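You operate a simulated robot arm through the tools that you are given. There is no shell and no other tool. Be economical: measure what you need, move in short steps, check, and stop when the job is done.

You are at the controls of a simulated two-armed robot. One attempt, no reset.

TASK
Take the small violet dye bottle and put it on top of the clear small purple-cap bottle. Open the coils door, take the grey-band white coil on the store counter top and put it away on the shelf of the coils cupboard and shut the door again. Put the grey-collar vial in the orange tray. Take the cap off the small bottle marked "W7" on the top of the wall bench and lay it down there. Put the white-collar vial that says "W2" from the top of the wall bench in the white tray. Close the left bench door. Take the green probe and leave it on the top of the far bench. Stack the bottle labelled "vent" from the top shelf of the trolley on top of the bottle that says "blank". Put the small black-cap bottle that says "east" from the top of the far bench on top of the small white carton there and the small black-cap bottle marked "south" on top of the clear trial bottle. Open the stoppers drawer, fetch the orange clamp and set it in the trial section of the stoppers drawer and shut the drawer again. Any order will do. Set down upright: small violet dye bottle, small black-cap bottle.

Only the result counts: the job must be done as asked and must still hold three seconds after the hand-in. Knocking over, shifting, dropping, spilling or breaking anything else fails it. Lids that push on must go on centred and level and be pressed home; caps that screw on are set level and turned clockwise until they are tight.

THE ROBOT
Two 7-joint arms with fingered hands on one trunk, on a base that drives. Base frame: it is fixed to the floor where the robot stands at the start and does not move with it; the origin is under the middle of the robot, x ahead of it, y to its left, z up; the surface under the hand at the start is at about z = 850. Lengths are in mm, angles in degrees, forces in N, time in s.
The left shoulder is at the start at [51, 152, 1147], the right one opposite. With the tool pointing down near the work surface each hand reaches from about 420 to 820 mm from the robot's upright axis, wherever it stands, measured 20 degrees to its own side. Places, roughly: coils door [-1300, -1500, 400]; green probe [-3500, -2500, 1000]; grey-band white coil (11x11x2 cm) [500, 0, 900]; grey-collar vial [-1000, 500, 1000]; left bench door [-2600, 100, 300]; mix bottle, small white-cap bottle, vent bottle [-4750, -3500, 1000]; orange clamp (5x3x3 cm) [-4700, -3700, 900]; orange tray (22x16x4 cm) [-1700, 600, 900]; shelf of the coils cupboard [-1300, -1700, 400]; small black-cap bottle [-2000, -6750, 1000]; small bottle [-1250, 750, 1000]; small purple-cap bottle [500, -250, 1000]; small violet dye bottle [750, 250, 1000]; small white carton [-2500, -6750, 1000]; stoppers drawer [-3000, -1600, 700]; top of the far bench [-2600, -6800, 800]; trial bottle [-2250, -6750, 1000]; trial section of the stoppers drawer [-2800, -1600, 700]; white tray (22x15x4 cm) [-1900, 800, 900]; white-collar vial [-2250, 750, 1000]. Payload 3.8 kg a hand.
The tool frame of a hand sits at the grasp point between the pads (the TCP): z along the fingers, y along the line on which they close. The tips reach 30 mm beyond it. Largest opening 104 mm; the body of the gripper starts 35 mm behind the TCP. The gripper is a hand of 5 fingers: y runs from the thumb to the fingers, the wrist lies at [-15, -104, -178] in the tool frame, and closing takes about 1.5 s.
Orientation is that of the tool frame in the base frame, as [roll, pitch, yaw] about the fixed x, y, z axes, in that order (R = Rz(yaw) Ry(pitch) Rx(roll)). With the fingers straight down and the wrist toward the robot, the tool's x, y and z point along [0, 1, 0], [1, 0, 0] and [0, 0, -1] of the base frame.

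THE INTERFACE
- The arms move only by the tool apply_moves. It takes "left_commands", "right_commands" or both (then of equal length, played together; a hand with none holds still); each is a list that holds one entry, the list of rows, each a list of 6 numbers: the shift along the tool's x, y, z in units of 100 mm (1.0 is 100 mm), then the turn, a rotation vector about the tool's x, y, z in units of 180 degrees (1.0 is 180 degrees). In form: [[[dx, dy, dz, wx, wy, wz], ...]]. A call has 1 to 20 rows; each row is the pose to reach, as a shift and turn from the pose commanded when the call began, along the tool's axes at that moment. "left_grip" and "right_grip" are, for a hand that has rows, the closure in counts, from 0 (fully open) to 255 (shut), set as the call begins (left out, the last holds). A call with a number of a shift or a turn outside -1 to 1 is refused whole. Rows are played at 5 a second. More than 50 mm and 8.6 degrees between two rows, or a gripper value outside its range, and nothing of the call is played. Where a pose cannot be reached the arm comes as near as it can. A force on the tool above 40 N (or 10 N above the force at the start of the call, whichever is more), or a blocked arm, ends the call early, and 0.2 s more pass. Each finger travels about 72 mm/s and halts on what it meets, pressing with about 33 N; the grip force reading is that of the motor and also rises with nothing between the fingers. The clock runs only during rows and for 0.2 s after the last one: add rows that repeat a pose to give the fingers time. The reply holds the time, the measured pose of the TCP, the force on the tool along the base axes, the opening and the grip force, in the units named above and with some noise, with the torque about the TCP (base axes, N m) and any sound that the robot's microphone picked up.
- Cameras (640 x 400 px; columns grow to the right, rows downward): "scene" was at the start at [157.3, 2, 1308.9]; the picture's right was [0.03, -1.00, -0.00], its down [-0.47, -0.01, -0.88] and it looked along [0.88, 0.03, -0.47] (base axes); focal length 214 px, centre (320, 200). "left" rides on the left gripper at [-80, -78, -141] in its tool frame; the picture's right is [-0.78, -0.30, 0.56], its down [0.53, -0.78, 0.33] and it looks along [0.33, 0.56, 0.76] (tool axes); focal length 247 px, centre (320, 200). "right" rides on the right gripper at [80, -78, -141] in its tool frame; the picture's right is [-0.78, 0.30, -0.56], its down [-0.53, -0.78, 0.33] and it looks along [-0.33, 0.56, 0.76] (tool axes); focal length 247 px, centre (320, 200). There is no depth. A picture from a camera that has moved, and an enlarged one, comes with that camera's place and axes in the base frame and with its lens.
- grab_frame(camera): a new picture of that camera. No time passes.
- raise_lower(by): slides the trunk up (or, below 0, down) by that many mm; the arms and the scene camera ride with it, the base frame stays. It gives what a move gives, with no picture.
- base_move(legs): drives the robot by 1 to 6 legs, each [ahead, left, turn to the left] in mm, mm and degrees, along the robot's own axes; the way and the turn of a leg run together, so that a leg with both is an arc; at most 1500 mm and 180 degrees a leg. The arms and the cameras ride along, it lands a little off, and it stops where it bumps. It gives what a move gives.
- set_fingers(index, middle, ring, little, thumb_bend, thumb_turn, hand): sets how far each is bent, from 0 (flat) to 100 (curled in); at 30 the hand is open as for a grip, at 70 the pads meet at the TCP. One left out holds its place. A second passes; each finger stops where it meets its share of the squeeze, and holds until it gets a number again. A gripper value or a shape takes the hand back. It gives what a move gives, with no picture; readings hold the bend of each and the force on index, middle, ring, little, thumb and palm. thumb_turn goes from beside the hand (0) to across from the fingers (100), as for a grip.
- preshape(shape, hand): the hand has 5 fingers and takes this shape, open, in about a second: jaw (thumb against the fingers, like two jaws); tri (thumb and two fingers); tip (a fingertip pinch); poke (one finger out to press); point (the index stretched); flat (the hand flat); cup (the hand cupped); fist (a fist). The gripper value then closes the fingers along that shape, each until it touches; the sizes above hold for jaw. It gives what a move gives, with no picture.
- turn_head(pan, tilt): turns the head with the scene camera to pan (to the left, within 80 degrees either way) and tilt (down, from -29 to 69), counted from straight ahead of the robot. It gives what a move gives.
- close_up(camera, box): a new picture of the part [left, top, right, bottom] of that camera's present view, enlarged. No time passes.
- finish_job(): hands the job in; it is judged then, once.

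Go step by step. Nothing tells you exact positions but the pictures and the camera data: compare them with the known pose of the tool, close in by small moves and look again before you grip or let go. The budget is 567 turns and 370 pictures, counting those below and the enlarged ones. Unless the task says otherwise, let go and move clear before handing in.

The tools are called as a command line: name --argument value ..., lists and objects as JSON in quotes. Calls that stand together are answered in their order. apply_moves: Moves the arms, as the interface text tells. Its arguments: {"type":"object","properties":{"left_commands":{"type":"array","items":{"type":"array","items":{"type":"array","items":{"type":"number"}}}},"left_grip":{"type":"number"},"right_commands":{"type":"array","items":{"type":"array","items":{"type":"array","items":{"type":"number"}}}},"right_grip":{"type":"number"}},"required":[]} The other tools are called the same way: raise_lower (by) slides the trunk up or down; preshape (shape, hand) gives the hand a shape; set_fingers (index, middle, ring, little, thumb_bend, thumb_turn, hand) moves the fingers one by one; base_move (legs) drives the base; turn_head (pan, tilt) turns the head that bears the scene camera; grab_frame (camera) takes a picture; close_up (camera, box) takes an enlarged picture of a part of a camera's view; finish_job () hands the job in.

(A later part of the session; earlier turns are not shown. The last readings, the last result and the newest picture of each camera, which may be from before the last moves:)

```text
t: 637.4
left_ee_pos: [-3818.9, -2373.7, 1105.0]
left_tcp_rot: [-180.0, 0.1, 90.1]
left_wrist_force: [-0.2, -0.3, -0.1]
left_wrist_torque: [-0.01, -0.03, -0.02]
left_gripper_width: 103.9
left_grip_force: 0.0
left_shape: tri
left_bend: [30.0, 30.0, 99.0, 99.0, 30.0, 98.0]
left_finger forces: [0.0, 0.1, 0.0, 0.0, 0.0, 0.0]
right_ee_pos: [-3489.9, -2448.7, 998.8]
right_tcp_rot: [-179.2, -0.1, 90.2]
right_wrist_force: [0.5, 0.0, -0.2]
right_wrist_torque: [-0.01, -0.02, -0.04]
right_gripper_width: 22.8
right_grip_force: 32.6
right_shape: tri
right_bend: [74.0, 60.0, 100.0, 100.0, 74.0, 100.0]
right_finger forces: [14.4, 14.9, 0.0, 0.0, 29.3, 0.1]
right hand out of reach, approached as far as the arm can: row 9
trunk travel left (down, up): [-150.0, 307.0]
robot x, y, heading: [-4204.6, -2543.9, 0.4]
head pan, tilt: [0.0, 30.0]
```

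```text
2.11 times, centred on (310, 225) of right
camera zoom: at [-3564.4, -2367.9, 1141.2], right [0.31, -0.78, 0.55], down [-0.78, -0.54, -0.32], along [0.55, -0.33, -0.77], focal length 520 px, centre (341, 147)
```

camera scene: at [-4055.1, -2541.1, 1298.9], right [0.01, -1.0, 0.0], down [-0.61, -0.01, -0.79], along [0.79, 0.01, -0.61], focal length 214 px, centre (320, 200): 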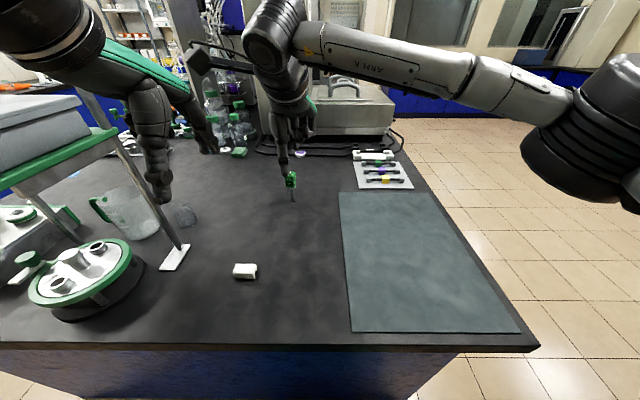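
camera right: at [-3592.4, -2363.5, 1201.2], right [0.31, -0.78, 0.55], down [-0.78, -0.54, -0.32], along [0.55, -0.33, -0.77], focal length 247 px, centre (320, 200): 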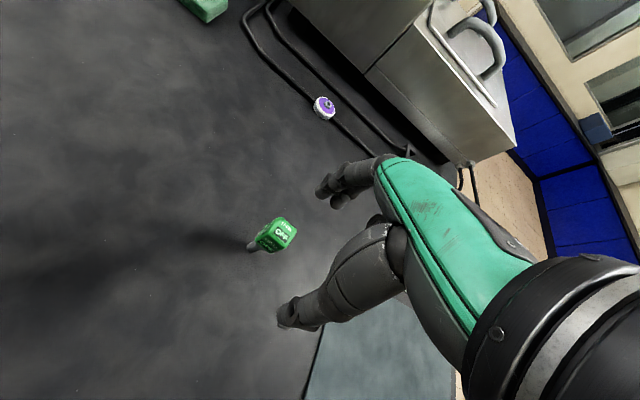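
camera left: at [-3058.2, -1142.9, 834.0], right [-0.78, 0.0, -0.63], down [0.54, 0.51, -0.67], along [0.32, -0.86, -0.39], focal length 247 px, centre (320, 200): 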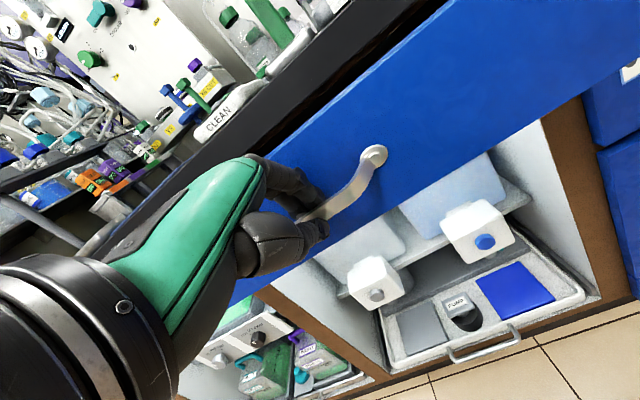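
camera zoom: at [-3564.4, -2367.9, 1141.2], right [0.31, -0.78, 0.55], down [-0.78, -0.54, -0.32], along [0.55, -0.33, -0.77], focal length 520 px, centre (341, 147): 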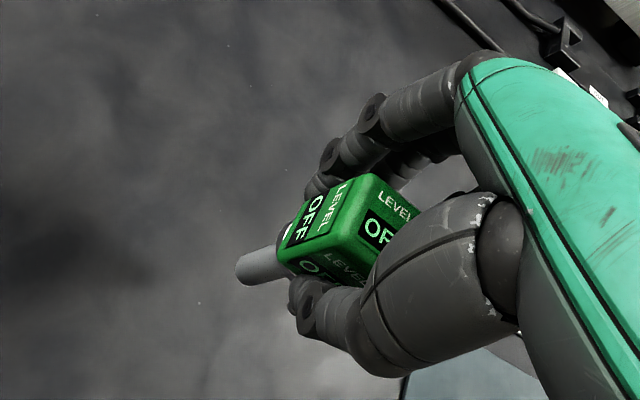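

The probe is in hand. Backing out and heading for the far bench.

apply_moves --right_commands '[[[0, -0.3, -0.2, 0, 0, 0], [0, -0.6, -0.4, 0, 0, 0], [0, -0.95, -0.6, 0, 0, 0]]]'

apply_moves --right_commands '[[[0, -0.3, -0.2, 0, 0, 0], [-0.2, -0.6, -0.4, 0, 0, 0], [-0.4, -0.95, -0.6, 0, 0, 0]]]'

base_move --legs '[[-220, 0, 0], [0, 0, -90], [0, 200, 0], [1480, 0, 0], [1400, 0, 0]]'

raise_lower --by 80

turn_head --pan 35 --tilt 15

grab_frame --camera "scene"

```text
t: 638.2
left_ee_pos: [-3818.4, -2375.0, 1105.6]
left_tcp_rot: [180.0, 0.0, 90.2]
left_wrist_force: [-0.7, 0.1, 0.1]
left_wrist_torque: [0.01, -0.04, 0.02]
left_gripper_width: 103.6
left_grip_force: 0.0
left_shape: tri
left_bend: [30.0, 30.0, 99.0, 99.0, 30.0, 98.0]
left_finger forces: [0.0, 0.1, 0.0, 0.1, 0.1, 0.0]
right_ee_pos: [-3584.7, -2451.5, 1057.7]
right_tcp_rot: [-179.3, 0.0, 90.1]
right_wrist_force: [0.0, 0.0, -1.2]
right_wrist_torque: [0.0, -0.02, 0.0]
right_gripper_width: 22.6
right_grip_force: 33.3
right_shape: tri
right_bend: [74.0, 60.0, 100.0, 100.0, 74.0, 100.0]
right_finger forces: [14.2, 15.3, 0.0, 0.0, 29.6, 0.0]
trunk travel left (down, up): [-150.0, 307.0]
robot x, y, heading: [-4205.7, -2540.6, 0.2]
head pan, tilt: [0.0, 30.0]
```

```text
t: 639.0
left_ee_pos: [-3819.3, -2374.2, 1104.2]
left_tcp_rot: [179.9, 0.1, 90.2]
left_wrist_force: [-0.4, 0.3, 0.3]
left_wrist_torque: [0.0, 0.01, 0.01]
left_gripper_width: 103.8
left_grip_force: 0.1
left_shape: tri
left_bend: [30.0, 30.0, 99.0, 99.0, 30.0, 98.0]
left_finger forces: [0.0, 0.1, 0.1, 0.0, 0.0, 0.1]
right_ee_pos: [-3677.0, -2493.2, 1120.4]
right_tcp_rot: [-179.2, -0.2, 90.2]
right_wrist_force: [-0.2, -0.5, 0.6]
right_wrist_torque: [0.0, 0.0, -0.01]
right_gripper_width: 22.9
right_grip_force: 32.8
right_shape: tri
right_bend: [74.0, 60.0, 100.0, 100.0, 74.0, 100.0]
right_finger forces: [14.3, 15.2, 0.0, 0.1, 29.6, 0.1]
trunk travel left (down, up): [-150.0, 307.0]
robot x, y, heading: [-4206.7, -2543.0, 0.4]
head pan, tilt: [0.0, 30.0]
```

```text
t: 659.2
left_ee_pos: [-3991.6, -5812.3, 1104.1]
left_tcp_rot: [180.0, 0.1, 1.0]
left_wrist_force: [-0.4, 0.3, 0.4]
left_wrist_torque: [-0.03, -0.01, 0.01]
left_gripper_width: 103.9
left_grip_force: 0.0
left_shape: tri
left_bend: [30.0, 30.0, 99.0, 99.0, 30.0, 98.0]
left_finger forces: [0.0, 0.0, 0.1, 0.0, 0.1, 0.1]
right_ee_pos: [-4108.3, -5955.6, 1118.7]
right_tcp_rot: [-179.0, -0.1, 1.0]
right_wrist_force: [0.2, -0.6, -1.1]
right_wrist_torque: [-0.01, -0.01, 0.0]
right_gripper_width: 23.1
right_grip_force: 32.5
right_shape: tri
right_bend: [74.0, 60.0, 100.0, 100.0, 75.0, 100.0]
right_finger forces: [14.2, 14.9, 0.1, 0.0, 29.1, 0.1]
trunk travel left (down, up): [-150.0, 307.0]
robot x, y, heading: [-4164.2, -5422.8, -89.0]
head pan, tilt: [0.0, 30.0]
```

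```text
t: 660.4
left_ee_pos: [-3991.3, -5812.2, 1185.8]
left_tcp_rot: [-180.0, -0.1, 1.0]
left_wrist_force: [-0.2, -0.9, -0.1]
left_wrist_torque: [-0.02, -0.01, -0.02]
left_gripper_width: 103.9
left_grip_force: 0.0
left_shape: tri
left_bend: [30.0, 30.0, 99.0, 99.0, 30.0, 98.0]
left_finger forces: [0.1, 0.0, 0.1, 0.0, 0.0, 0.0]
right_ee_pos: [-4108.4, -5957.3, 1199.1]
right_tcp_rot: [-179.1, 0.0, 0.9]
right_wrist_force: [1.3, -0.4, 0.1]
right_wrist_torque: [-0.01, -0.02, -0.03]
right_gripper_width: 22.8
right_grip_force: 32.5
right_shape: tri
right_bend: [74.0, 60.0, 100.0, 100.0, 75.0, 100.0]
right_finger forces: [14.2, 14.9, 0.0, 0.0, 29.2, 0.1]
trunk travel left (down, up): [-230.0, 227.0]
robot x, y, heading: [-4165.5, -5424.2, -88.7]
head pan, tilt: [0.0, 30.0]
```

```text
t: 661.4
left_ee_pos: [-3991.3, -5810.8, 1184.3]
left_tcp_rot: [179.9, 0.1, 0.9]
left_wrist_force: [-1.1, -0.1, 0.1]
left_wrist_torque: [0.0, 0.02, 0.03]
left_gripper_width: 103.8
left_grip_force: 0.0
left_shape: tri
left_bend: [30.0, 30.0, 99.0, 99.0, 30.0, 98.0]
left_finger forces: [0.0, 0.0, 0.0, 0.0, 0.1, 0.1]
right_ee_pos: [-4107.6, -5955.1, 1199.6]
right_tcp_rot: [-179.2, -0.1, 1.0]
right_wrist_force: [0.2, 0.4, -0.7]
right_wrist_torque: [0.0, 0.01, -0.01]
right_gripper_width: 22.6
right_grip_force: 33.4
right_shape: tri
right_bend: [74.0, 60.0, 100.0, 100.0, 75.0, 100.0]
right_finger forces: [14.3, 15.0, 0.0, 0.0, 29.1, 0.0]
trunk travel left (down, up): [-230.0, 227.0]
robot x, y, heading: [-4161.2, -5424.5, -88.7]
head pan, tilt: [35.0, 15.0]
```

```text
62 pictures are left
camera scene: at [-4108.3, -5565.3, 1324.9], right [-0.81, -0.59, -0.08], down [-0.16, 0.34, -0.93], along [0.57, -0.74, -0.36], focal length 214 px, centre (320, 200)
```

scene: 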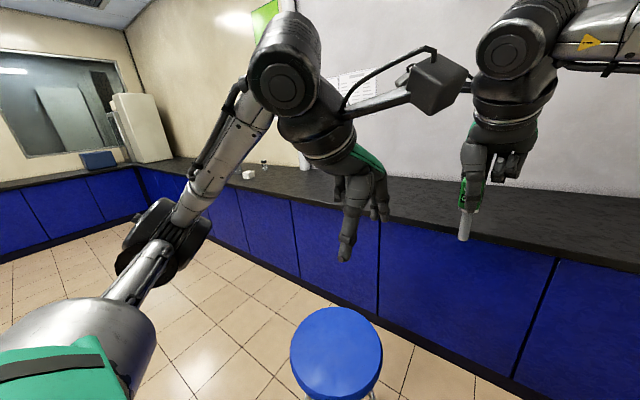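

Far bench runs along y≈-6500 (front edge). Driving along the free floor to x≈-2330, clear of the stool.

base_move --legs '[[0, 900, 0], [0, 930, -1.5], [480, 0, 0]]'

turn_head --pan 0 --tilt 25

grab_frame --camera "scene"

```text
t: 673.1
left_ee_pos: [-2171.7, -6293.1, 1184.4]
left_tcp_rot: [180.0, 0.1, -1.7]
left_wrist_force: [-0.1, 0.0, 0.1]
left_wrist_torque: [0.02, -0.01, 0.01]
left_gripper_width: 103.7
left_grip_force: 0.0
left_shape: tri
left_bend: [30.0, 30.0, 99.0, 99.0, 30.0, 98.0]
left_finger forces: [0.0, 0.0, 0.0, 0.0, 0.0, 0.1]
right_ee_pos: [-2294.9, -6430.7, 1199.3]
right_tcp_rot: [-179.2, -0.1, -1.7]
right_wrist_force: [-0.1, -0.4, -1.6]
right_wrist_torque: [0.03, 0.02, 0.02]
right_gripper_width: 22.6
right_grip_force: 33.1
right_shape: tri
right_bend: [74.0, 60.0, 100.0, 100.0, 75.0, 100.0]
right_finger forces: [14.2, 15.0, 0.0, 0.0, 29.1, 0.0]
trunk travel left (down, up): [-230.0, 227.0]
robot x, y, heading: [-2321.1, -5899.8, -91.5]
head pan, tilt: [35.0, 15.0]
```

```text
t: 674.2
left_ee_pos: [-2171.8, -6292.0, 1184.1]
left_tcp_rot: [180.0, 0.0, -1.7]
left_wrist_force: [0.1, -0.6, 0.1]
left_wrist_torque: [0.02, -0.01, -0.02]
left_gripper_width: 103.6
left_grip_force: 0.0
left_shape: tri
left_bend: [30.0, 30.0, 99.0, 99.0, 30.0, 98.0]
left_finger forces: [0.1, 0.0, 0.0, 0.0, 0.1, 0.0]
right_ee_pos: [-2293.9, -6429.9, 1199.4]
right_tcp_rot: [-179.2, -0.1, -1.7]
right_wrist_force: [-0.1, 0.0, -1.1]
right_wrist_torque: [0.02, 0.05, -0.04]
right_gripper_width: 22.6
right_grip_force: 33.4
right_shape: tri
right_bend: [74.0, 60.0, 100.0, 100.0, 75.0, 100.0]
right_finger forces: [14.2, 14.8, 0.1, 0.0, 29.1, 0.0]
trunk travel left (down, up): [-230.0, 227.0]
robot x, y, heading: [-2329.9, -5902.0, -91.6]
head pan, tilt: [0.0, 25.0]
```

```text
61 pictures are left
camera scene: at [-2330.4, -6053.1, 1306.8], right [-1.0, 0.03, 0.0], down [0.01, 0.54, -0.84], along [-0.02, -0.84, -0.54], focal length 214 px, centre (320, 200)
```

scene: 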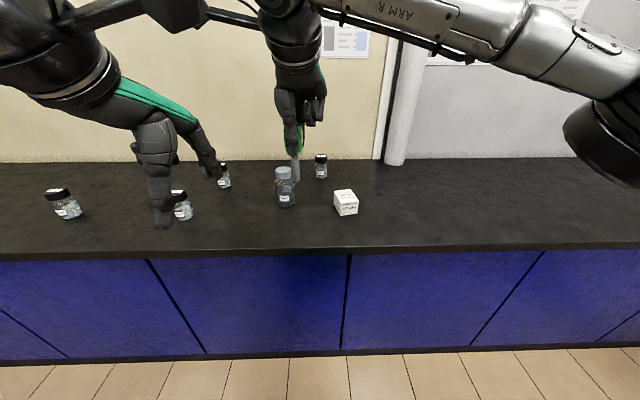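

close_up --camera "scene" --box '[200, 140, 370, 230]'

close_up --camera "scene" --box '[30, 150, 250, 240]'

```text
3.76 times, centred on (285, 185) of scene
camera zoom: at [-2330.4, -6053.1, 1306.8], right [-1.0, 0.03, 0.0], down [0.01, 0.54, -0.84], along [-0.02, -0.84, -0.54], focal length 807 px, centre (452, 256)
```

zoom: 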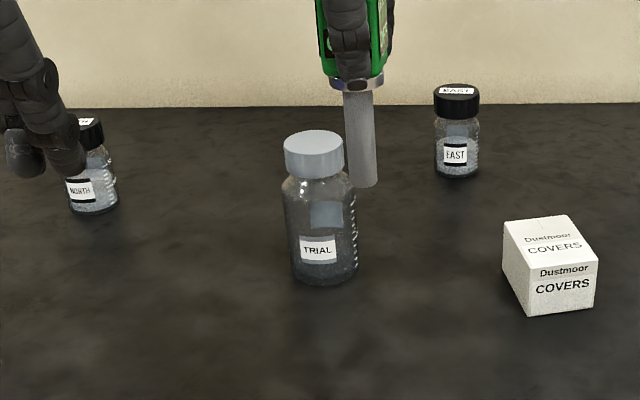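

```text
2.91 times, centred on (140, 195) of scene
camera zoom: at [-2330.4, -6053.1, 1306.8], right [-1.0, 0.03, 0.0], down [0.01, 0.54, -0.84], along [-0.02, -0.84, -0.54], focal length 624 px, centre (844, 214)
```

zoom: 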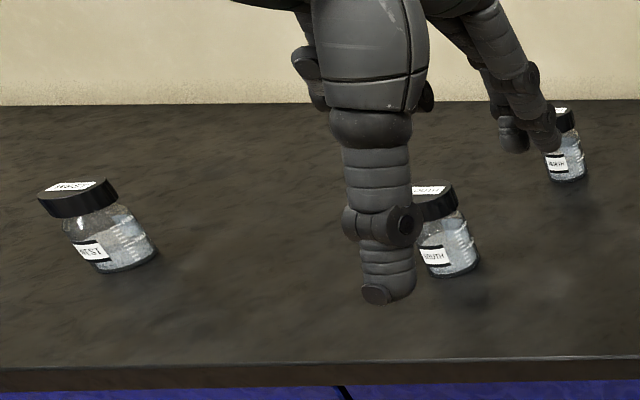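

EAST is at about [-2358,-6955], SOUTH at [-1884,-6658], TRIAL bottle at [-2216,-6745] (top ≈990), carton top at [-2439,-6710,900]. First set the probe down on the empty right part of the bench.

base_move --legs '[[0, -330, 0], [200, 0, 1]]'

apply_moves --right_commands '[[[0, 0, 0.33, 0, 0, 0], [0, 0, 0.66, 0, 0, 0], [0, 0, 1.0, 0, 0, 0]]]'

apply_moves --right_commands '[[[0, 0, 0.33, 0, 0, 0], [0, 0, 0.66, 0, 0, 0], [0, 0, 1.0, 0, 0, 0]]]'

apply_moves --right_commands '[[[0, 0, 0.2, 0, 0, 0], [0, 0, 0.4, 0, 0, 0], [0, 0, 0.48, 0, 0, 0], [0, 0, 0.52, 0, 0, 0], [0, 0, 0.55, 0, 0, 0], [0, 0, 0.58, 0, 0, 0], [0, 0, 0.6, 0, 0, 0], [0, 0, 0.62, 0, 0, 0], [0, 0, 0.64, 0, 0, 0]]]'

close_up --camera "scene" --box '[220, 120, 380, 260]'

```text
t: 677.5
left_ee_pos: [-2490.3, -6480.1, 1185.2]
left_tcp_rot: [179.9, 0.0, -0.2]
left_wrist_force: [-0.1, 0.0, 0.6]
left_wrist_torque: [0.0, 0.0, 0.0]
left_gripper_width: 103.7
left_grip_force: 0.1
left_shape: tri
left_bend: [30.0, 30.0, 99.0, 99.0, 30.0, 98.0]
left_finger forces: [0.0, 0.0, 0.0, 0.1, 0.0, 0.0]
right_ee_pos: [-2607.9, -6622.0, 1200.5]
right_tcp_rot: [-179.3, 0.0, -0.1]
right_wrist_force: [0.3, 0.4, -0.8]
right_wrist_torque: [-0.01, 0.01, 0.03]
right_gripper_width: 22.7
right_grip_force: 32.9
right_shape: tri
right_bend: [74.0, 60.0, 100.0, 100.0, 75.0, 100.0]
right_finger forces: [14.2, 14.9, 0.1, 0.0, 29.2, 0.1]
trunk travel left (down, up): [-230.0, 227.0]
robot x, y, heading: [-2659.6, -6093.6, -89.8]
head pan, tilt: [0.0, 25.0]
```

```text
t: 678.3
left_ee_pos: [-2490.4, -6482.0, 1184.9]
left_tcp_rot: [-179.9, 0.0, -0.2]
left_wrist_force: [0.5, -0.6, -0.3]
left_wrist_torque: [-0.01, 0.03, -0.01]
left_gripper_width: 103.6
left_grip_force: 0.2
left_shape: tri
left_bend: [30.0, 30.0, 99.0, 99.0, 30.0, 98.0]
left_finger forces: [0.0, 0.0, 0.0, 0.0, 0.0, 0.0]
right_ee_pos: [-2606.8, -6622.8, 1099.5]
right_tcp_rot: [-179.0, -0.2, -0.3]
right_wrist_force: [-0.3, -0.5, -0.7]
right_wrist_torque: [0.01, 0.02, 0.0]
right_gripper_width: 22.5
right_grip_force: 33.2
right_shape: tri
right_bend: [74.0, 60.0, 100.0, 100.0, 75.0, 100.0]
right_finger forces: [14.1, 14.9, 0.0, 0.1, 29.0, 0.0]
trunk travel left (down, up): [-230.0, 227.0]
robot x, y, heading: [-2654.3, -6095.1, -89.5]
head pan, tilt: [0.0, 25.0]
```

```text
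t: 679.1
left_ee_pos: [-2491.2, -6481.2, 1185.0]
left_tcp_rot: [180.0, 0.1, -0.2]
left_wrist_force: [-0.3, 0.0, 0.2]
left_wrist_torque: [0.02, 0.0, 0.01]
left_gripper_width: 103.5
left_grip_force: 0.2
left_shape: tri
left_bend: [30.0, 30.0, 99.0, 99.0, 30.0, 98.0]
left_finger forces: [0.0, 0.0, 0.0, 0.1, 0.1, 0.1]
right_ee_pos: [-2606.6, -6620.8, 997.7]
right_tcp_rot: [-179.2, -0.1, 0.0]
right_wrist_force: [-0.8, -0.1, -0.8]
right_wrist_torque: [0.01, -0.04, -0.04]
right_gripper_width: 22.5
right_grip_force: 33.4
right_shape: tri
right_bend: [74.0, 60.0, 100.0, 100.0, 75.0, 100.0]
right_finger forces: [14.2, 14.8, 0.0, 0.0, 29.0, 0.0]
trunk travel left (down, up): [-230.0, 227.0]
robot x, y, heading: [-2657.5, -6097.2, -90.1]
head pan, tilt: [0.0, 25.0]
```

```text
t: 681.1
left_ee_pos: [-2491.8, -6479.0, 1185.4]
left_tcp_rot: [180.0, 0.0, -0.2]
left_wrist_force: [0.2, 0.5, 0.2]
left_wrist_torque: [-0.02, 0.01, 0.03]
left_gripper_width: 103.8
left_grip_force: 0.1
left_shape: tri
left_bend: [30.0, 30.0, 99.0, 99.0, 30.0, 98.0]
left_finger forces: [0.0, 0.0, 0.0, 0.0, 0.0, 0.0]
right_ee_pos: [-2607.4, -6618.3, 938.8]
right_tcp_rot: [-179.6, -0.2, -0.1]
right_wrist_force: [-1.3, -2.1, 18.5]
right_wrist_torque: [-0.06, 0.03, 0.01]
right_gripper_width: 23.6
right_grip_force: 32.9
right_shape: tri
right_bend: [74.0, 60.0, 100.0, 100.0, 75.0, 100.0]
right_finger forces: [16.5, 18.0, 0.0, 0.1, 32.3, 0.0]
trunk travel left (down, up): [-230.0, 227.0]
robot x, y, heading: [-2653.8, -6096.7, -89.6]
head pan, tilt: [0.0, 25.0]
```

```text
2.86 times, centred on (300, 190) of scene
camera zoom: at [-2655.7, -6244.1, 1307.4], right [-1.0, 0.0, 0.0], down [0.0, 0.54, -0.84], along [0.0, -0.84, -0.54], focal length 613 px, centre (377, 229)
```

zoom: 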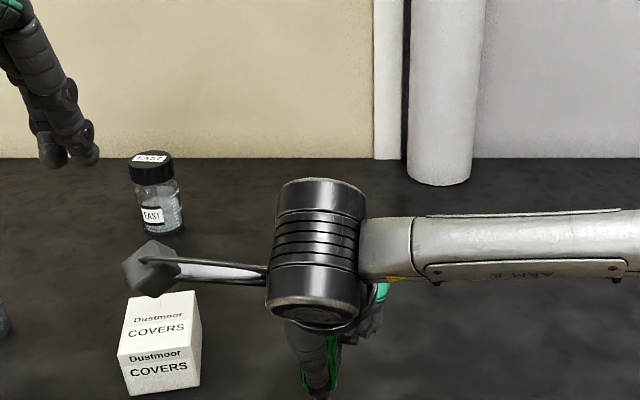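

apply_moves --right_commands '[[[0, 0, -0.04, 0, 0, 0], [0, 0, -0.04, 0, 0, 0], [0, 0, -0.04, 0, 0, 0]]]'

apply_moves --right_commands '[[[0, 0, 0, 0, 0, 0], [0, 0, 0, 0, 0, 0], [0, 0, 0, 0, 0, 0], [0, 0, 0, 0, 0, 0], [0, 0, 0, 0, 0, 0], [0, 0, -0.2, 0, 0, 0], [0, 0, -0.5, 0, 0, 0], [0, 0, -1.0, 0, 0, 0]]]' --right_grip 30

apply_moves --right_commands '[[[0, 0, -0.33, 0, 0, 0], [0, 0, -0.66, 0, 0, 0], [0, 0, -1.0, 0, 0, 0]]]'

grab_frame --camera "scene"

```text
t: 681.9
left_ee_pos: [-2490.4, -6480.6, 1184.4]
left_tcp_rot: [179.9, 0.0, -0.3]
left_wrist_force: [0.5, 0.2, -0.7]
left_wrist_torque: [0.01, -0.01, 0.03]
left_gripper_width: 103.8
left_grip_force: 0.1
left_shape: tri
left_bend: [30.0, 30.0, 99.0, 99.0, 30.0, 98.0]
left_finger forces: [0.0, 0.0, 0.0, 0.1, 0.1, 0.0]
right_ee_pos: [-2608.3, -6617.3, 939.2]
right_tcp_rot: [-179.1, -0.1, -0.1]
right_wrist_force: [1.0, -2.4, 8.0]
right_wrist_torque: [-0.13, -0.02, -0.03]
right_gripper_width: 23.4
right_grip_force: 32.7
right_shape: tri
right_bend: [74.0, 60.0, 100.0, 100.0, 75.0, 100.0]
right_finger forces: [16.2, 17.3, 0.1, 0.0, 31.4, 0.1]
trunk travel left (down, up): [-230.0, 227.0]
robot x, y, heading: [-2653.7, -6091.2, -89.8]
head pan, tilt: [0.0, 25.0]
```

```text
t: 683.7
left_ee_pos: [-2488.9, -6480.4, 1185.4]
left_tcp_rot: [179.9, 0.1, -0.1]
left_wrist_force: [-0.5, -0.1, 0.2]
left_wrist_torque: [-0.02, 0.0, 0.02]
left_gripper_width: 103.8
left_grip_force: 0.1
left_shape: tri
left_bend: [30.0, 30.0, 99.0, 99.0, 30.0, 98.0]
left_finger forces: [0.1, 0.0, 0.0, 0.1, 0.1, 0.0]
right_ee_pos: [-2608.4, -6619.3, 1039.6]
right_tcp_rot: [-179.2, -0.2, -0.1]
right_wrist_force: [-0.6, -0.2, -0.2]
right_wrist_torque: [0.01, -0.02, -0.02]
right_gripper_width: 91.6
right_grip_force: 0.1
right_shape: tri
right_bend: [27.0, 32.0, 99.0, 99.0, 39.0, 98.0]
right_finger forces: [0.1, 0.1, 0.1, 0.0, 0.0, 0.0]
trunk travel left (down, up): [-230.0, 227.0]
robot x, y, heading: [-2658.1, -6090.0, -89.9]
head pan, tilt: [0.0, 25.0]
```

```text
t: 684.5
left_ee_pos: [-2491.5, -6482.0, 1185.3]
left_tcp_rot: [179.9, 0.1, -0.2]
left_wrist_force: [-1.0, -0.7, 1.0]
left_wrist_torque: [-0.01, -0.02, -0.05]
left_gripper_width: 104.0
left_grip_force: 0.0
left_shape: tri
left_bend: [30.0, 30.0, 99.0, 99.0, 30.0, 98.0]
left_finger forces: [0.1, 0.1, 0.1, 0.1, 0.1, 0.1]
right_ee_pos: [-2608.4, -6621.9, 1138.1]
right_tcp_rot: [-179.2, -0.1, -0.1]
right_wrist_force: [-0.6, -0.4, 0.2]
right_wrist_torque: [-0.01, 0.02, -0.03]
right_gripper_width: 91.7
right_grip_force: 0.1
right_shape: tri
right_bend: [27.0, 32.0, 99.0, 99.0, 39.0, 98.0]
right_finger forces: [0.1, 0.0, 0.0, 0.0, 0.0, 0.2]
trunk travel left (down, up): [-230.0, 227.0]
robot x, y, heading: [-2659.6, -6094.9, -89.9]
head pan, tilt: [0.0, 25.0]
```

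```text
57 pictures are left
camera scene: at [-2655.2, -6245.9, 1306.8], right [-1.0, 0.0, 0.0], down [0.0, 0.54, -0.84], along [0.0, -0.84, -0.54], focal length 214 px, centre (320, 200)
```

scene: 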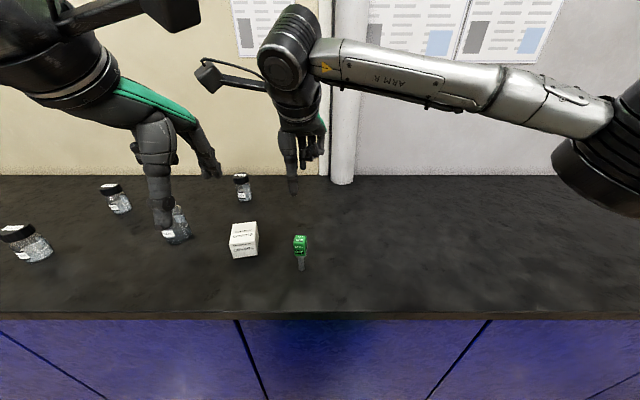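

Probe stands on the far bench. Now EAST: moving the right hand over it.

base_move --legs '[[0, 243, 0], [135, 0, 0]]'

apply_moves --right_commands '[[[0, 0.33, 0, 0, 0, 0], [0, 0.66, 0, 0, 0, 0], [0, 0.95, 0.1, 0, 0, 0]]]'

apply_moves --right_commands '[[[0, 0.3, 0.1, 0, 0, 0], [0, 0.6, 0.3, 0, 0, 0], [0, 0.8, 0.5, 0, 0, 0]]]'

grab_frame --camera "right"

close_up --camera "scene" --box '[240, 120, 440, 280]'

```text
t: 687.2
left_ee_pos: [-2244.6, -6613.3, 1186.1]
left_tcp_rot: [179.9, 0.1, 0.0]
left_wrist_force: [0.6, 1.1, 0.6]
left_wrist_torque: [0.01, 0.0, 0.0]
left_gripper_width: 103.9
left_grip_force: 0.1
left_shape: tri
left_bend: [30.0, 30.0, 99.0, 99.0, 30.0, 98.0]
left_finger forces: [0.1, 0.0, 0.1, 0.0, 0.0, 0.1]
right_ee_pos: [-2361.5, -6754.6, 1138.4]
right_tcp_rot: [-179.3, -0.1, 0.2]
right_wrist_force: [0.1, 0.0, 0.3]
right_wrist_torque: [0.01, 0.02, 0.03]
right_gripper_width: 91.5
right_grip_force: 0.1
right_shape: tri
right_bend: [27.0, 32.0, 99.0, 99.0, 39.0, 98.0]
right_finger forces: [0.0, 0.0, 0.0, 0.1, 0.0, 0.1]
trunk travel left (down, up): [-230.0, 227.0]
robot x, y, heading: [-2411.8, -6226.4, -89.7]
head pan, tilt: [0.0, 25.0]
```

```text
t: 688.0
left_ee_pos: [-2243.5, -6615.6, 1184.3]
left_tcp_rot: [-180.0, 0.1, 0.0]
left_wrist_force: [-0.2, -0.4, 0.8]
left_wrist_torque: [0.02, -0.02, -0.02]
left_gripper_width: 103.8
left_grip_force: 0.0
left_shape: tri
left_bend: [30.0, 30.0, 99.0, 99.0, 30.0, 98.0]
left_finger forces: [0.1, 0.0, 0.1, 0.0, 0.0, 0.1]
right_ee_pos: [-2361.1, -6854.5, 1126.4]
right_tcp_rot: [-179.1, -0.1, 0.2]
right_wrist_force: [1.1, -0.1, 0.0]
right_wrist_torque: [0.04, -0.02, 0.03]
right_gripper_width: 91.4
right_grip_force: 0.1
right_shape: tri
right_bend: [27.0, 32.0, 99.0, 99.0, 39.0, 98.0]
right_finger forces: [0.1, 0.0, 0.1, 0.0, 0.0, 0.0]
trunk travel left (down, up): [-230.0, 227.0]
robot x, y, heading: [-2415.3, -6228.2, -89.8]
head pan, tilt: [0.0, 25.0]
```

```text
t: 688.8
left_ee_pos: [-2244.5, -6613.9, 1185.2]
left_tcp_rot: [-179.9, 0.1, 0.0]
left_wrist_force: [-0.1, 0.6, 0.3]
left_wrist_torque: [-0.02, -0.03, 0.01]
left_gripper_width: 103.8
left_grip_force: 0.1
left_shape: tri
left_bend: [30.0, 30.0, 99.0, 99.0, 30.0, 98.0]
left_finger forces: [0.0, 0.0, 0.1, 0.0, 0.1, 0.0]
right_ee_pos: [-2360.1, -6930.8, 1075.8]
right_tcp_rot: [-179.2, 0.1, 0.1]
right_wrist_force: [-0.1, 0.7, -0.4]
right_wrist_torque: [0.03, 0.0, -0.02]
right_gripper_width: 91.4
right_grip_force: 0.0
right_shape: tri
right_bend: [27.0, 32.0, 99.0, 99.0, 39.0, 98.0]
right_finger forces: [0.0, 0.0, 0.0, 0.0, 0.0, 0.1]
trunk travel left (down, up): [-230.0, 227.0]
robot x, y, heading: [-2411.1, -6230.7, -90.0]
head pan, tilt: [0.0, 25.0]
```

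```text
56 pictures are left
camera right: at [-2280.4, -6854.2, 1217.9], right [-0.78, -0.31, 0.55], down [-0.54, 0.78, -0.32], along [-0.33, -0.55, -0.77], focal length 247 px, centre (320, 200)
```

right: 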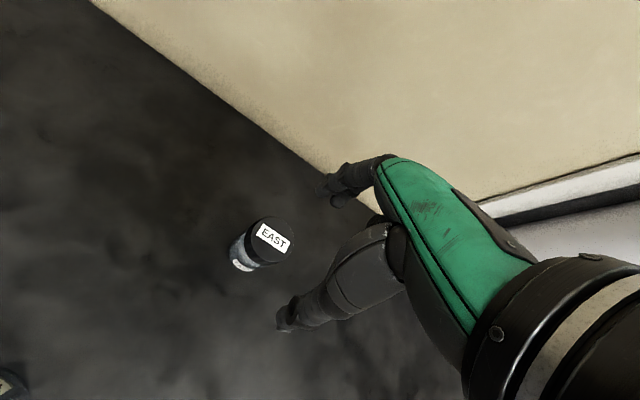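

```text
2.50 times, centred on (340, 200) of scene
camera zoom: at [-2409.6, -6380.4, 1306.8], right [-1.0, -0.01, 0.0], down [0.0, 0.54, -0.84], along [0.0, -0.84, -0.54], focal length 536 px, centre (270, 200)
```

zoom: 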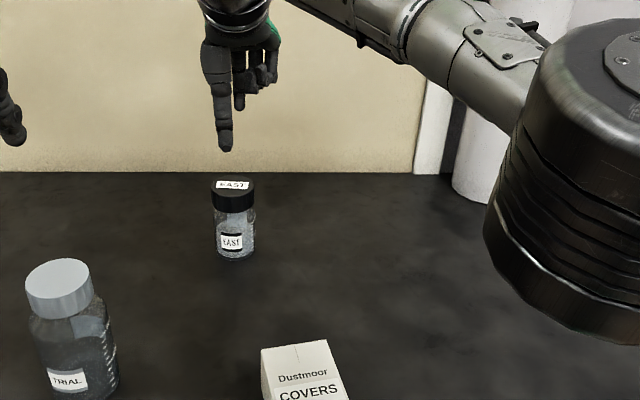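

apply_moves --right_commands '[[[0, 0.15, 0.2, 0, 0, 0], [0, 0.31, 0.4, 0, 0, 0], [0, 0.31, 0.7, 0, 0, 0], [0, 0.31, 0.95, 0, 0, 0]]]'

apply_moves --right_commands '[[[0, 0, 0.15, 0, 0, 0], [0, 0, 0.33, 0, 0, 0], [0, 0, 0.33, 0, 0, 0]]]'

close_up --camera "right" --box '[200, 130, 420, 320]'

```text
t: 689.8
left_ee_pos: [-2244.9, -6615.1, 1184.6]
left_tcp_rot: [-180.0, 0.0, 0.1]
left_wrist_force: [-0.2, -0.5, -0.1]
left_wrist_torque: [0.0, -0.03, 0.03]
left_gripper_width: 103.6
left_grip_force: 0.0
left_shape: tri
left_bend: [30.0, 30.0, 99.0, 99.0, 30.0, 98.0]
left_finger forces: [0.0, 0.0, 0.0, 0.1, 0.1, 0.0]
right_ee_pos: [-2366.4, -6944.7, 981.0]
right_tcp_rot: [-179.2, -0.2, 0.2]
right_wrist_force: [0.1, 0.4, 0.3]
right_wrist_torque: [0.01, -0.02, 0.0]
right_gripper_width: 91.6
right_grip_force: 0.1
right_shape: tri
right_bend: [27.0, 32.0, 99.0, 99.0, 39.0, 98.0]
right_finger forces: [0.0, 0.0, 0.1, 0.0, 0.0, 0.0]
right hand out of reach, approached as far as the arm can: row 1, 2, 3, 4
trunk travel left (down, up): [-230.0, 227.0]
robot x, y, heading: [-2410.0, -6227.5, -89.7]
head pan, tilt: [0.0, 25.0]
```

```text
t: 690.6
left_ee_pos: [-2244.1, -6615.2, 1185.4]
left_tcp_rot: [179.8, 0.1, -0.1]
left_wrist_force: [0.5, -0.3, 0.8]
left_wrist_torque: [-0.01, -0.01, -0.05]
left_gripper_width: 103.8
left_grip_force: 0.0
left_shape: tri
left_bend: [30.0, 30.0, 99.0, 99.0, 30.0, 98.0]
left_finger forces: [0.1, 0.0, 0.0, 0.0, 0.0, 0.0]
right_ee_pos: [-2364.8, -6944.0, 946.7]
right_tcp_rot: [-179.2, -0.2, 0.0]
right_wrist_force: [0.5, -0.1, 0.4]
right_wrist_torque: [-0.03, 0.0, 0.02]
right_gripper_width: 91.8
right_grip_force: 0.0
right_shape: tri
right_bend: [27.0, 32.0, 99.0, 99.0, 39.0, 98.0]
right_finger forces: [0.4, 0.0, 0.0, 0.0, 0.1, 0.0]
trunk travel left (down, up): [-230.0, 227.0]
robot x, y, heading: [-2407.6, -6229.5, -89.9]
head pan, tilt: [0.0, 25.0]
```

```text
2.11 times, centred on (310, 225) of right
camera zoom: at [-2285.1, -6866.9, 1089.8], right [-0.78, -0.31, 0.55], down [-0.54, 0.78, -0.32], along [-0.33, -0.55, -0.77], focal length 520 px, centre (341, 147)
```

zoom: 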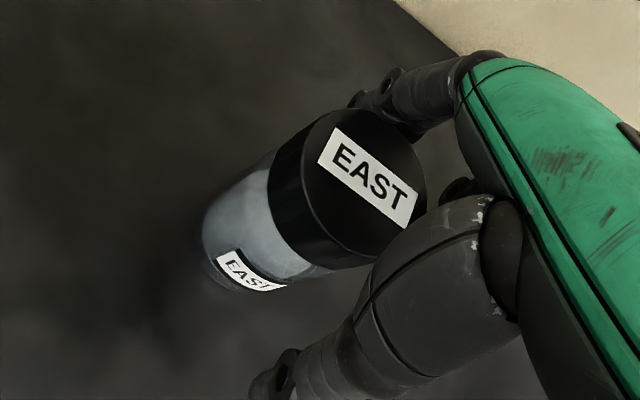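

base_move --legs '[[14, 6, 0]]'

apply_moves --right_commands '[[[0, 0, 0, 0, 0, 0], [0, 0, 0, 0, 0, 0], [0, 0, 0, 0, 0, 0], [0, 0, 0, 0, 0, 0], [0, 0, 0, 0, 0, 0], [0, 0, 0, 0, 0, 0], [0, 0, -0.1, 0, 0, 0], [0, -0.1, -0.3, 0, 0, 0], [0, -0.3, -0.6, 0, 0, 0]]]' --right_grip 255

close_up --camera "right" --box '[180, 130, 420, 330]'

```text
t: 691.4
left_ee_pos: [-2239.6, -6625.5, 1185.9]
left_tcp_rot: [179.8, 0.0, 0.0]
left_wrist_force: [-0.3, 0.6, 0.5]
left_wrist_torque: [0.04, -0.04, 0.0]
left_gripper_width: 103.9
left_grip_force: 0.1
left_shape: tri
left_bend: [30.0, 30.0, 99.0, 99.0, 30.0, 98.0]
left_finger forces: [0.0, 0.0, 0.0, 0.0, 0.0, 0.0]
right_ee_pos: [-2359.6, -6955.7, 948.1]
right_tcp_rot: [-179.4, -0.2, 0.2]
right_wrist_force: [0.2, 0.0, -0.2]
right_wrist_torque: [-0.02, 0.0, 0.02]
right_gripper_width: 91.7
right_grip_force: 0.0
right_shape: tri
right_bend: [27.0, 32.0, 99.0, 99.0, 39.0, 98.0]
right_finger forces: [0.1, 0.0, 0.0, 0.1, 0.1, 0.1]
trunk travel left (down, up): [-230.0, 227.0]
robot x, y, heading: [-2408.0, -6243.4, -89.5]
head pan, tilt: [0.0, 25.0]
```

```text
t: 693.4
left_ee_pos: [-2239.6, -6626.9, 1185.3]
left_tcp_rot: [179.8, -0.1, 0.0]
left_wrist_force: [-0.7, 0.6, -0.8]
left_wrist_torque: [-0.02, 0.01, 0.01]
left_gripper_width: 103.9
left_grip_force: 0.0
left_shape: tri
left_bend: [30.0, 30.0, 99.0, 99.0, 30.0, 98.0]
left_finger forces: [0.0, 0.1, 0.0, 0.0, 0.0, 0.1]
right_ee_pos: [-2361.0, -6928.2, 1007.0]
right_tcp_rot: [-179.1, -0.2, 0.1]
right_wrist_force: [0.6, -0.5, -2.6]
right_wrist_torque: [0.01, 0.02, 0.0]
right_gripper_width: 43.3
right_grip_force: 33.2
right_shape: tri
right_bend: [74.0, 49.0, 100.0, 100.0, 74.0, 100.0]
right_finger forces: [16.1, 16.2, 0.0, 0.1, 26.5, 0.1]
trunk travel left (down, up): [-230.0, 227.0]
robot x, y, heading: [-2402.8, -6240.7, -89.7]
head pan, tilt: [0.0, 25.0]
```

```text
2.00 times, centred on (300, 230) of right
camera zoom: at [-2280.0, -6850.6, 1150.1], right [-0.78, -0.3, 0.55], down [-0.54, 0.78, -0.32], along [-0.33, -0.55, -0.77], focal length 494 px, centre (360, 140)
```

zoom: 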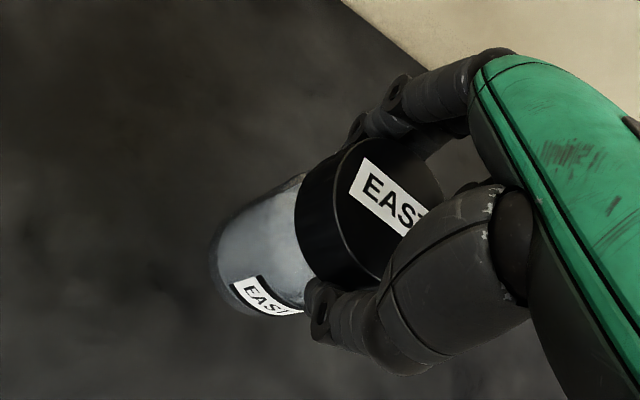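

EAST is held. Raising and moving over the carton.

apply_moves --right_commands '[[[0, -0.1, -0.25, 0, 0, 0], [0, -0.2, -0.5, 0, 0, 0]]]'

base_move --legs '[[-198, 0, 0], [0, -78, 0]]'

close_up --camera "scene" --box '[220, 120, 420, 290]'

close_up --camera "right" --box '[140, 120, 400, 340]'

```text
t: 694.0
left_ee_pos: [-2240.3, -6628.4, 1184.9]
left_tcp_rot: [179.8, 0.1, 0.1]
left_wrist_force: [-0.4, -0.1, 0.8]
left_wrist_torque: [-0.01, 0.02, -0.03]
left_gripper_width: 103.6
left_grip_force: 0.1
left_shape: tri
left_bend: [30.0, 30.0, 99.0, 99.0, 30.0, 98.0]
left_finger forces: [0.0, 0.1, 0.0, 0.1, 0.0, 0.0]
right_ee_pos: [-2362.0, -6911.3, 1057.6]
right_tcp_rot: [-179.2, -0.1, 0.0]
right_wrist_force: [0.4, 1.7, -1.4]
right_wrist_torque: [-0.03, -0.04, 0.01]
right_gripper_width: 43.3
right_grip_force: 32.8
right_shape: tri
right_bend: [74.0, 49.0, 100.0, 100.0, 74.0, 100.0]
right_finger forces: [16.2, 16.3, 0.1, 0.1, 26.6, 0.0]
trunk travel left (down, up): [-230.0, 227.0]
robot x, y, heading: [-2403.5, -6241.6, -89.6]
head pan, tilt: [0.0, 25.0]
```

```text
t: 696.2
left_ee_pos: [-2315.0, -6434.7, 1185.8]
left_tcp_rot: [179.8, 0.0, 0.4]
left_wrist_force: [-0.6, 0.2, 0.1]
left_wrist_torque: [-0.02, -0.01, -0.01]
left_gripper_width: 103.8
left_grip_force: 0.0
left_shape: tri
left_bend: [30.0, 30.0, 99.0, 99.0, 30.0, 98.0]
left_finger forces: [0.0, 0.0, 0.0, 0.1, 0.1, 0.1]
right_ee_pos: [-2435.9, -6718.8, 1056.6]
right_tcp_rot: [-179.2, 0.0, 0.5]
right_wrist_force: [0.5, 0.9, -1.7]
right_wrist_torque: [0.03, 0.03, -0.02]
right_gripper_width: 43.3
right_grip_force: 32.7
right_shape: tri
right_bend: [74.0, 49.0, 100.0, 100.0, 74.0, 100.0]
right_finger forces: [16.2, 16.5, 0.0, 0.0, 26.7, 0.0]
trunk travel left (down, up): [-230.0, 227.0]
robot x, y, heading: [-2483.9, -6046.3, -89.2]
head pan, tilt: [0.0, 25.0]
```

```text
2.35 times, centred on (320, 205) of scene
camera zoom: at [-2481.5, -6201.4, 1306.8], right [-1.0, -0.01, 0.0], down [-0.01, 0.54, -0.84], along [0.01, -0.84, -0.54], focal length 505 px, centre (320, 188)
```

zoom: 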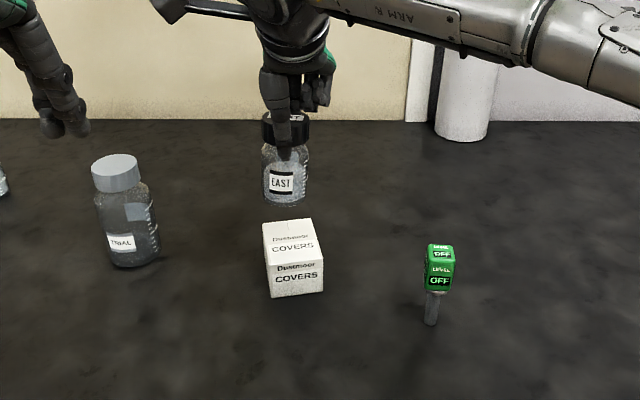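

```text
1.82 times, centred on (270, 230) of right
camera zoom: at [-2356.0, -6640.5, 1199.0], right [-0.77, -0.31, 0.55], down [-0.54, 0.78, -0.32], along [-0.33, -0.55, -0.77], focal length 449 px, centre (411, 146)
```

zoom: 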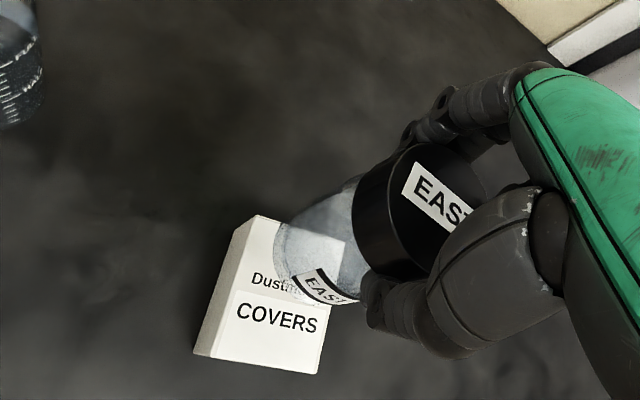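

apply_moves --right_commands '[[[-0.02, -0.06, 0.1, 0, 0, 0], [-0.04, -0.12, 0.3, 0, 0, 0], [-0.04, -0.12, 0.46, 0, 0, 0], [-0.04, -0.12, 0.5, 0, 0, 0], [-0.04, -0.12, 0.52, 0, 0, 0], [-0.04, -0.12, 0.54, 0, 0, 0]]]'

close_up --camera "scene" --box '[270, 140, 370, 260]'

close_up --camera "right" --box '[140, 120, 400, 340]'

```text
t: 697.6
left_ee_pos: [-2314.9, -6436.1, 1184.9]
left_tcp_rot: [180.0, -0.1, 0.4]
left_wrist_force: [0.9, 0.2, 0.1]
left_wrist_torque: [0.0, 0.01, 0.0]
left_gripper_width: 103.6
left_grip_force: 0.1
left_shape: tri
left_bend: [30.0, 30.0, 99.0, 99.0, 30.0, 98.0]
left_finger forces: [0.0, 0.0, 0.0, 0.0, 0.0, 0.0]
right_ee_pos: [-2440.4, -6706.6, 1003.5]
right_tcp_rot: [-179.3, 0.0, 0.5]
right_wrist_force: [0.9, -0.6, -2.1]
right_wrist_torque: [0.0, 0.0, 0.01]
right_gripper_width: 43.2
right_grip_force: 33.3
right_shape: tri
right_bend: [74.0, 49.0, 100.0, 100.0, 74.0, 100.0]
right_finger forces: [16.3, 16.5, 0.0, 0.0, 26.5, 0.0]
trunk travel left (down, up): [-230.0, 227.0]
robot x, y, heading: [-2482.7, -6049.0, -89.5]
head pan, tilt: [0.0, 25.0]
```

```text
3.33 times, centred on (320, 200) of scene
camera zoom: at [-2482.7, -6201.8, 1306.7], right [-1.0, -0.01, 0.0], down [-0.01, 0.54, -0.84], along [0.01, -0.84, -0.54], focal length 715 px, centre (320, 200)
```

zoom: 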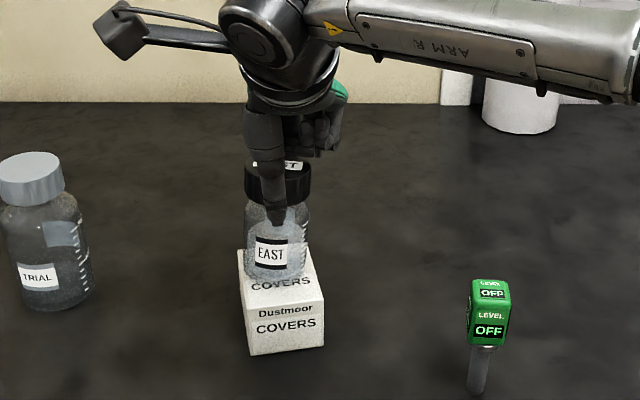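

```text
1.82 times, centred on (270, 230) of right
camera zoom: at [-2361.1, -6628.2, 1146.1], right [-0.77, -0.31, 0.55], down [-0.54, 0.78, -0.32], along [-0.33, -0.55, -0.77], focal length 449 px, centre (411, 146)
```

zoom: 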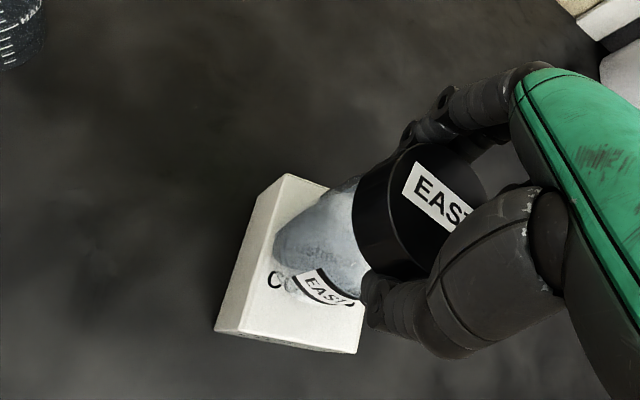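

apply_moves --right_commands '[[[0, 0, 0.02, 0, 0, 0], [0, 0, 0.04, 0, 0, 0], [0, 0, 0.06, 0, 0, 0], [0, 0, 0.08, 0, 0, 0], [0, 0, 0.1, 0, 0, 0], [0, 0, 0.12, 0, 0, 0], [0, 0, 0.14, 0, 0, 0]]]'

```text
t: 699.2
left_ee_pos: [-2313.9, -6429.2, 1187.6]
left_tcp_rot: [179.6, 0.0, 0.5]
left_wrist_force: [-0.2, 0.4, -0.3]
left_wrist_torque: [-0.02, -0.02, -0.01]
left_gripper_width: 103.8
left_grip_force: 0.2
left_shape: tri
left_bend: [30.0, 30.0, 99.0, 99.0, 30.0, 98.0]
left_finger forces: [0.0, 0.1, 0.1, 0.0, 0.1, 0.0]
right_ee_pos: [-2438.4, -6702.6, 998.1]
right_tcp_rot: [180.0, -0.4, 0.6]
right_wrist_force: [4.7, -0.3, 40.2]
right_wrist_torque: [-0.89, -0.14, 0.05]
right_gripper_width: 44.4
right_grip_force: 32.9
right_shape: tri
right_bend: [75.0, 48.0, 100.0, 100.0, 74.0, 100.0]
right_finger forces: [22.1, 22.0, 0.0, 0.1, 32.2, 0.0]
trunk travel left (down, up): [-230.0, 227.0]
robot x, y, heading: [-2485.4, -6043.6, -89.3]
head pan, tilt: [0.0, 25.0]
```

Contact near 998. Easing off, then releasing.

apply_moves --right_commands '[[[0, 0, -0.04, 0, 0, 0], [0, 0, -0.08, 0, 0, 0], [0, 0, -0.095, 0, 0, 0], [0, 0, -0.095, 0, 0, 0]]]'

close_up --camera "scene" --box '[270, 140, 370, 260]'

```text
t: 700.2
left_ee_pos: [-2314.9, -6432.7, 1186.4]
left_tcp_rot: [179.9, 0.1, 0.4]
left_wrist_force: [-0.3, -0.5, -0.3]
left_wrist_torque: [0.02, 0.01, 0.0]
left_gripper_width: 103.9
left_grip_force: 0.1
left_shape: tri
left_bend: [30.0, 30.0, 99.0, 99.0, 30.0, 98.0]
left_finger forces: [0.0, 0.0, 0.0, 0.0, 0.0, 0.0]
right_ee_pos: [-2439.7, -6703.0, 999.1]
right_tcp_rot: [-179.3, -0.1, 0.5]
right_wrist_force: [4.2, -2.5, 19.0]
right_wrist_torque: [-0.65, -0.2, 0.06]
right_gripper_width: 44.2
right_grip_force: 33.0
right_shape: tri
right_bend: [75.0, 48.0, 100.0, 100.0, 75.0, 100.0]
right_finger forces: [21.7, 16.2, 0.0, 0.0, 28.5, 0.0]
trunk travel left (down, up): [-230.0, 227.0]
robot x, y, heading: [-2485.1, -6048.7, -89.5]
head pan, tilt: [0.0, 25.0]
```

```text
3.33 times, centred on (320, 200) of scene
camera zoom: at [-2482.1, -6198.9, 1307.1], right [-1.0, -0.01, 0.0], down [-0.01, 0.54, -0.84], along [0.01, -0.84, -0.54], focal length 715 px, centre (320, 200)
```

zoom: 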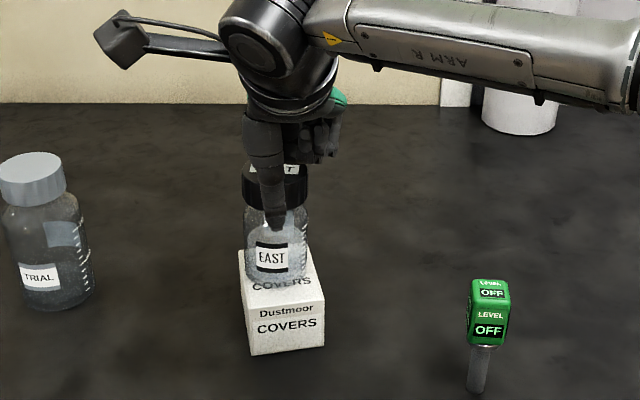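

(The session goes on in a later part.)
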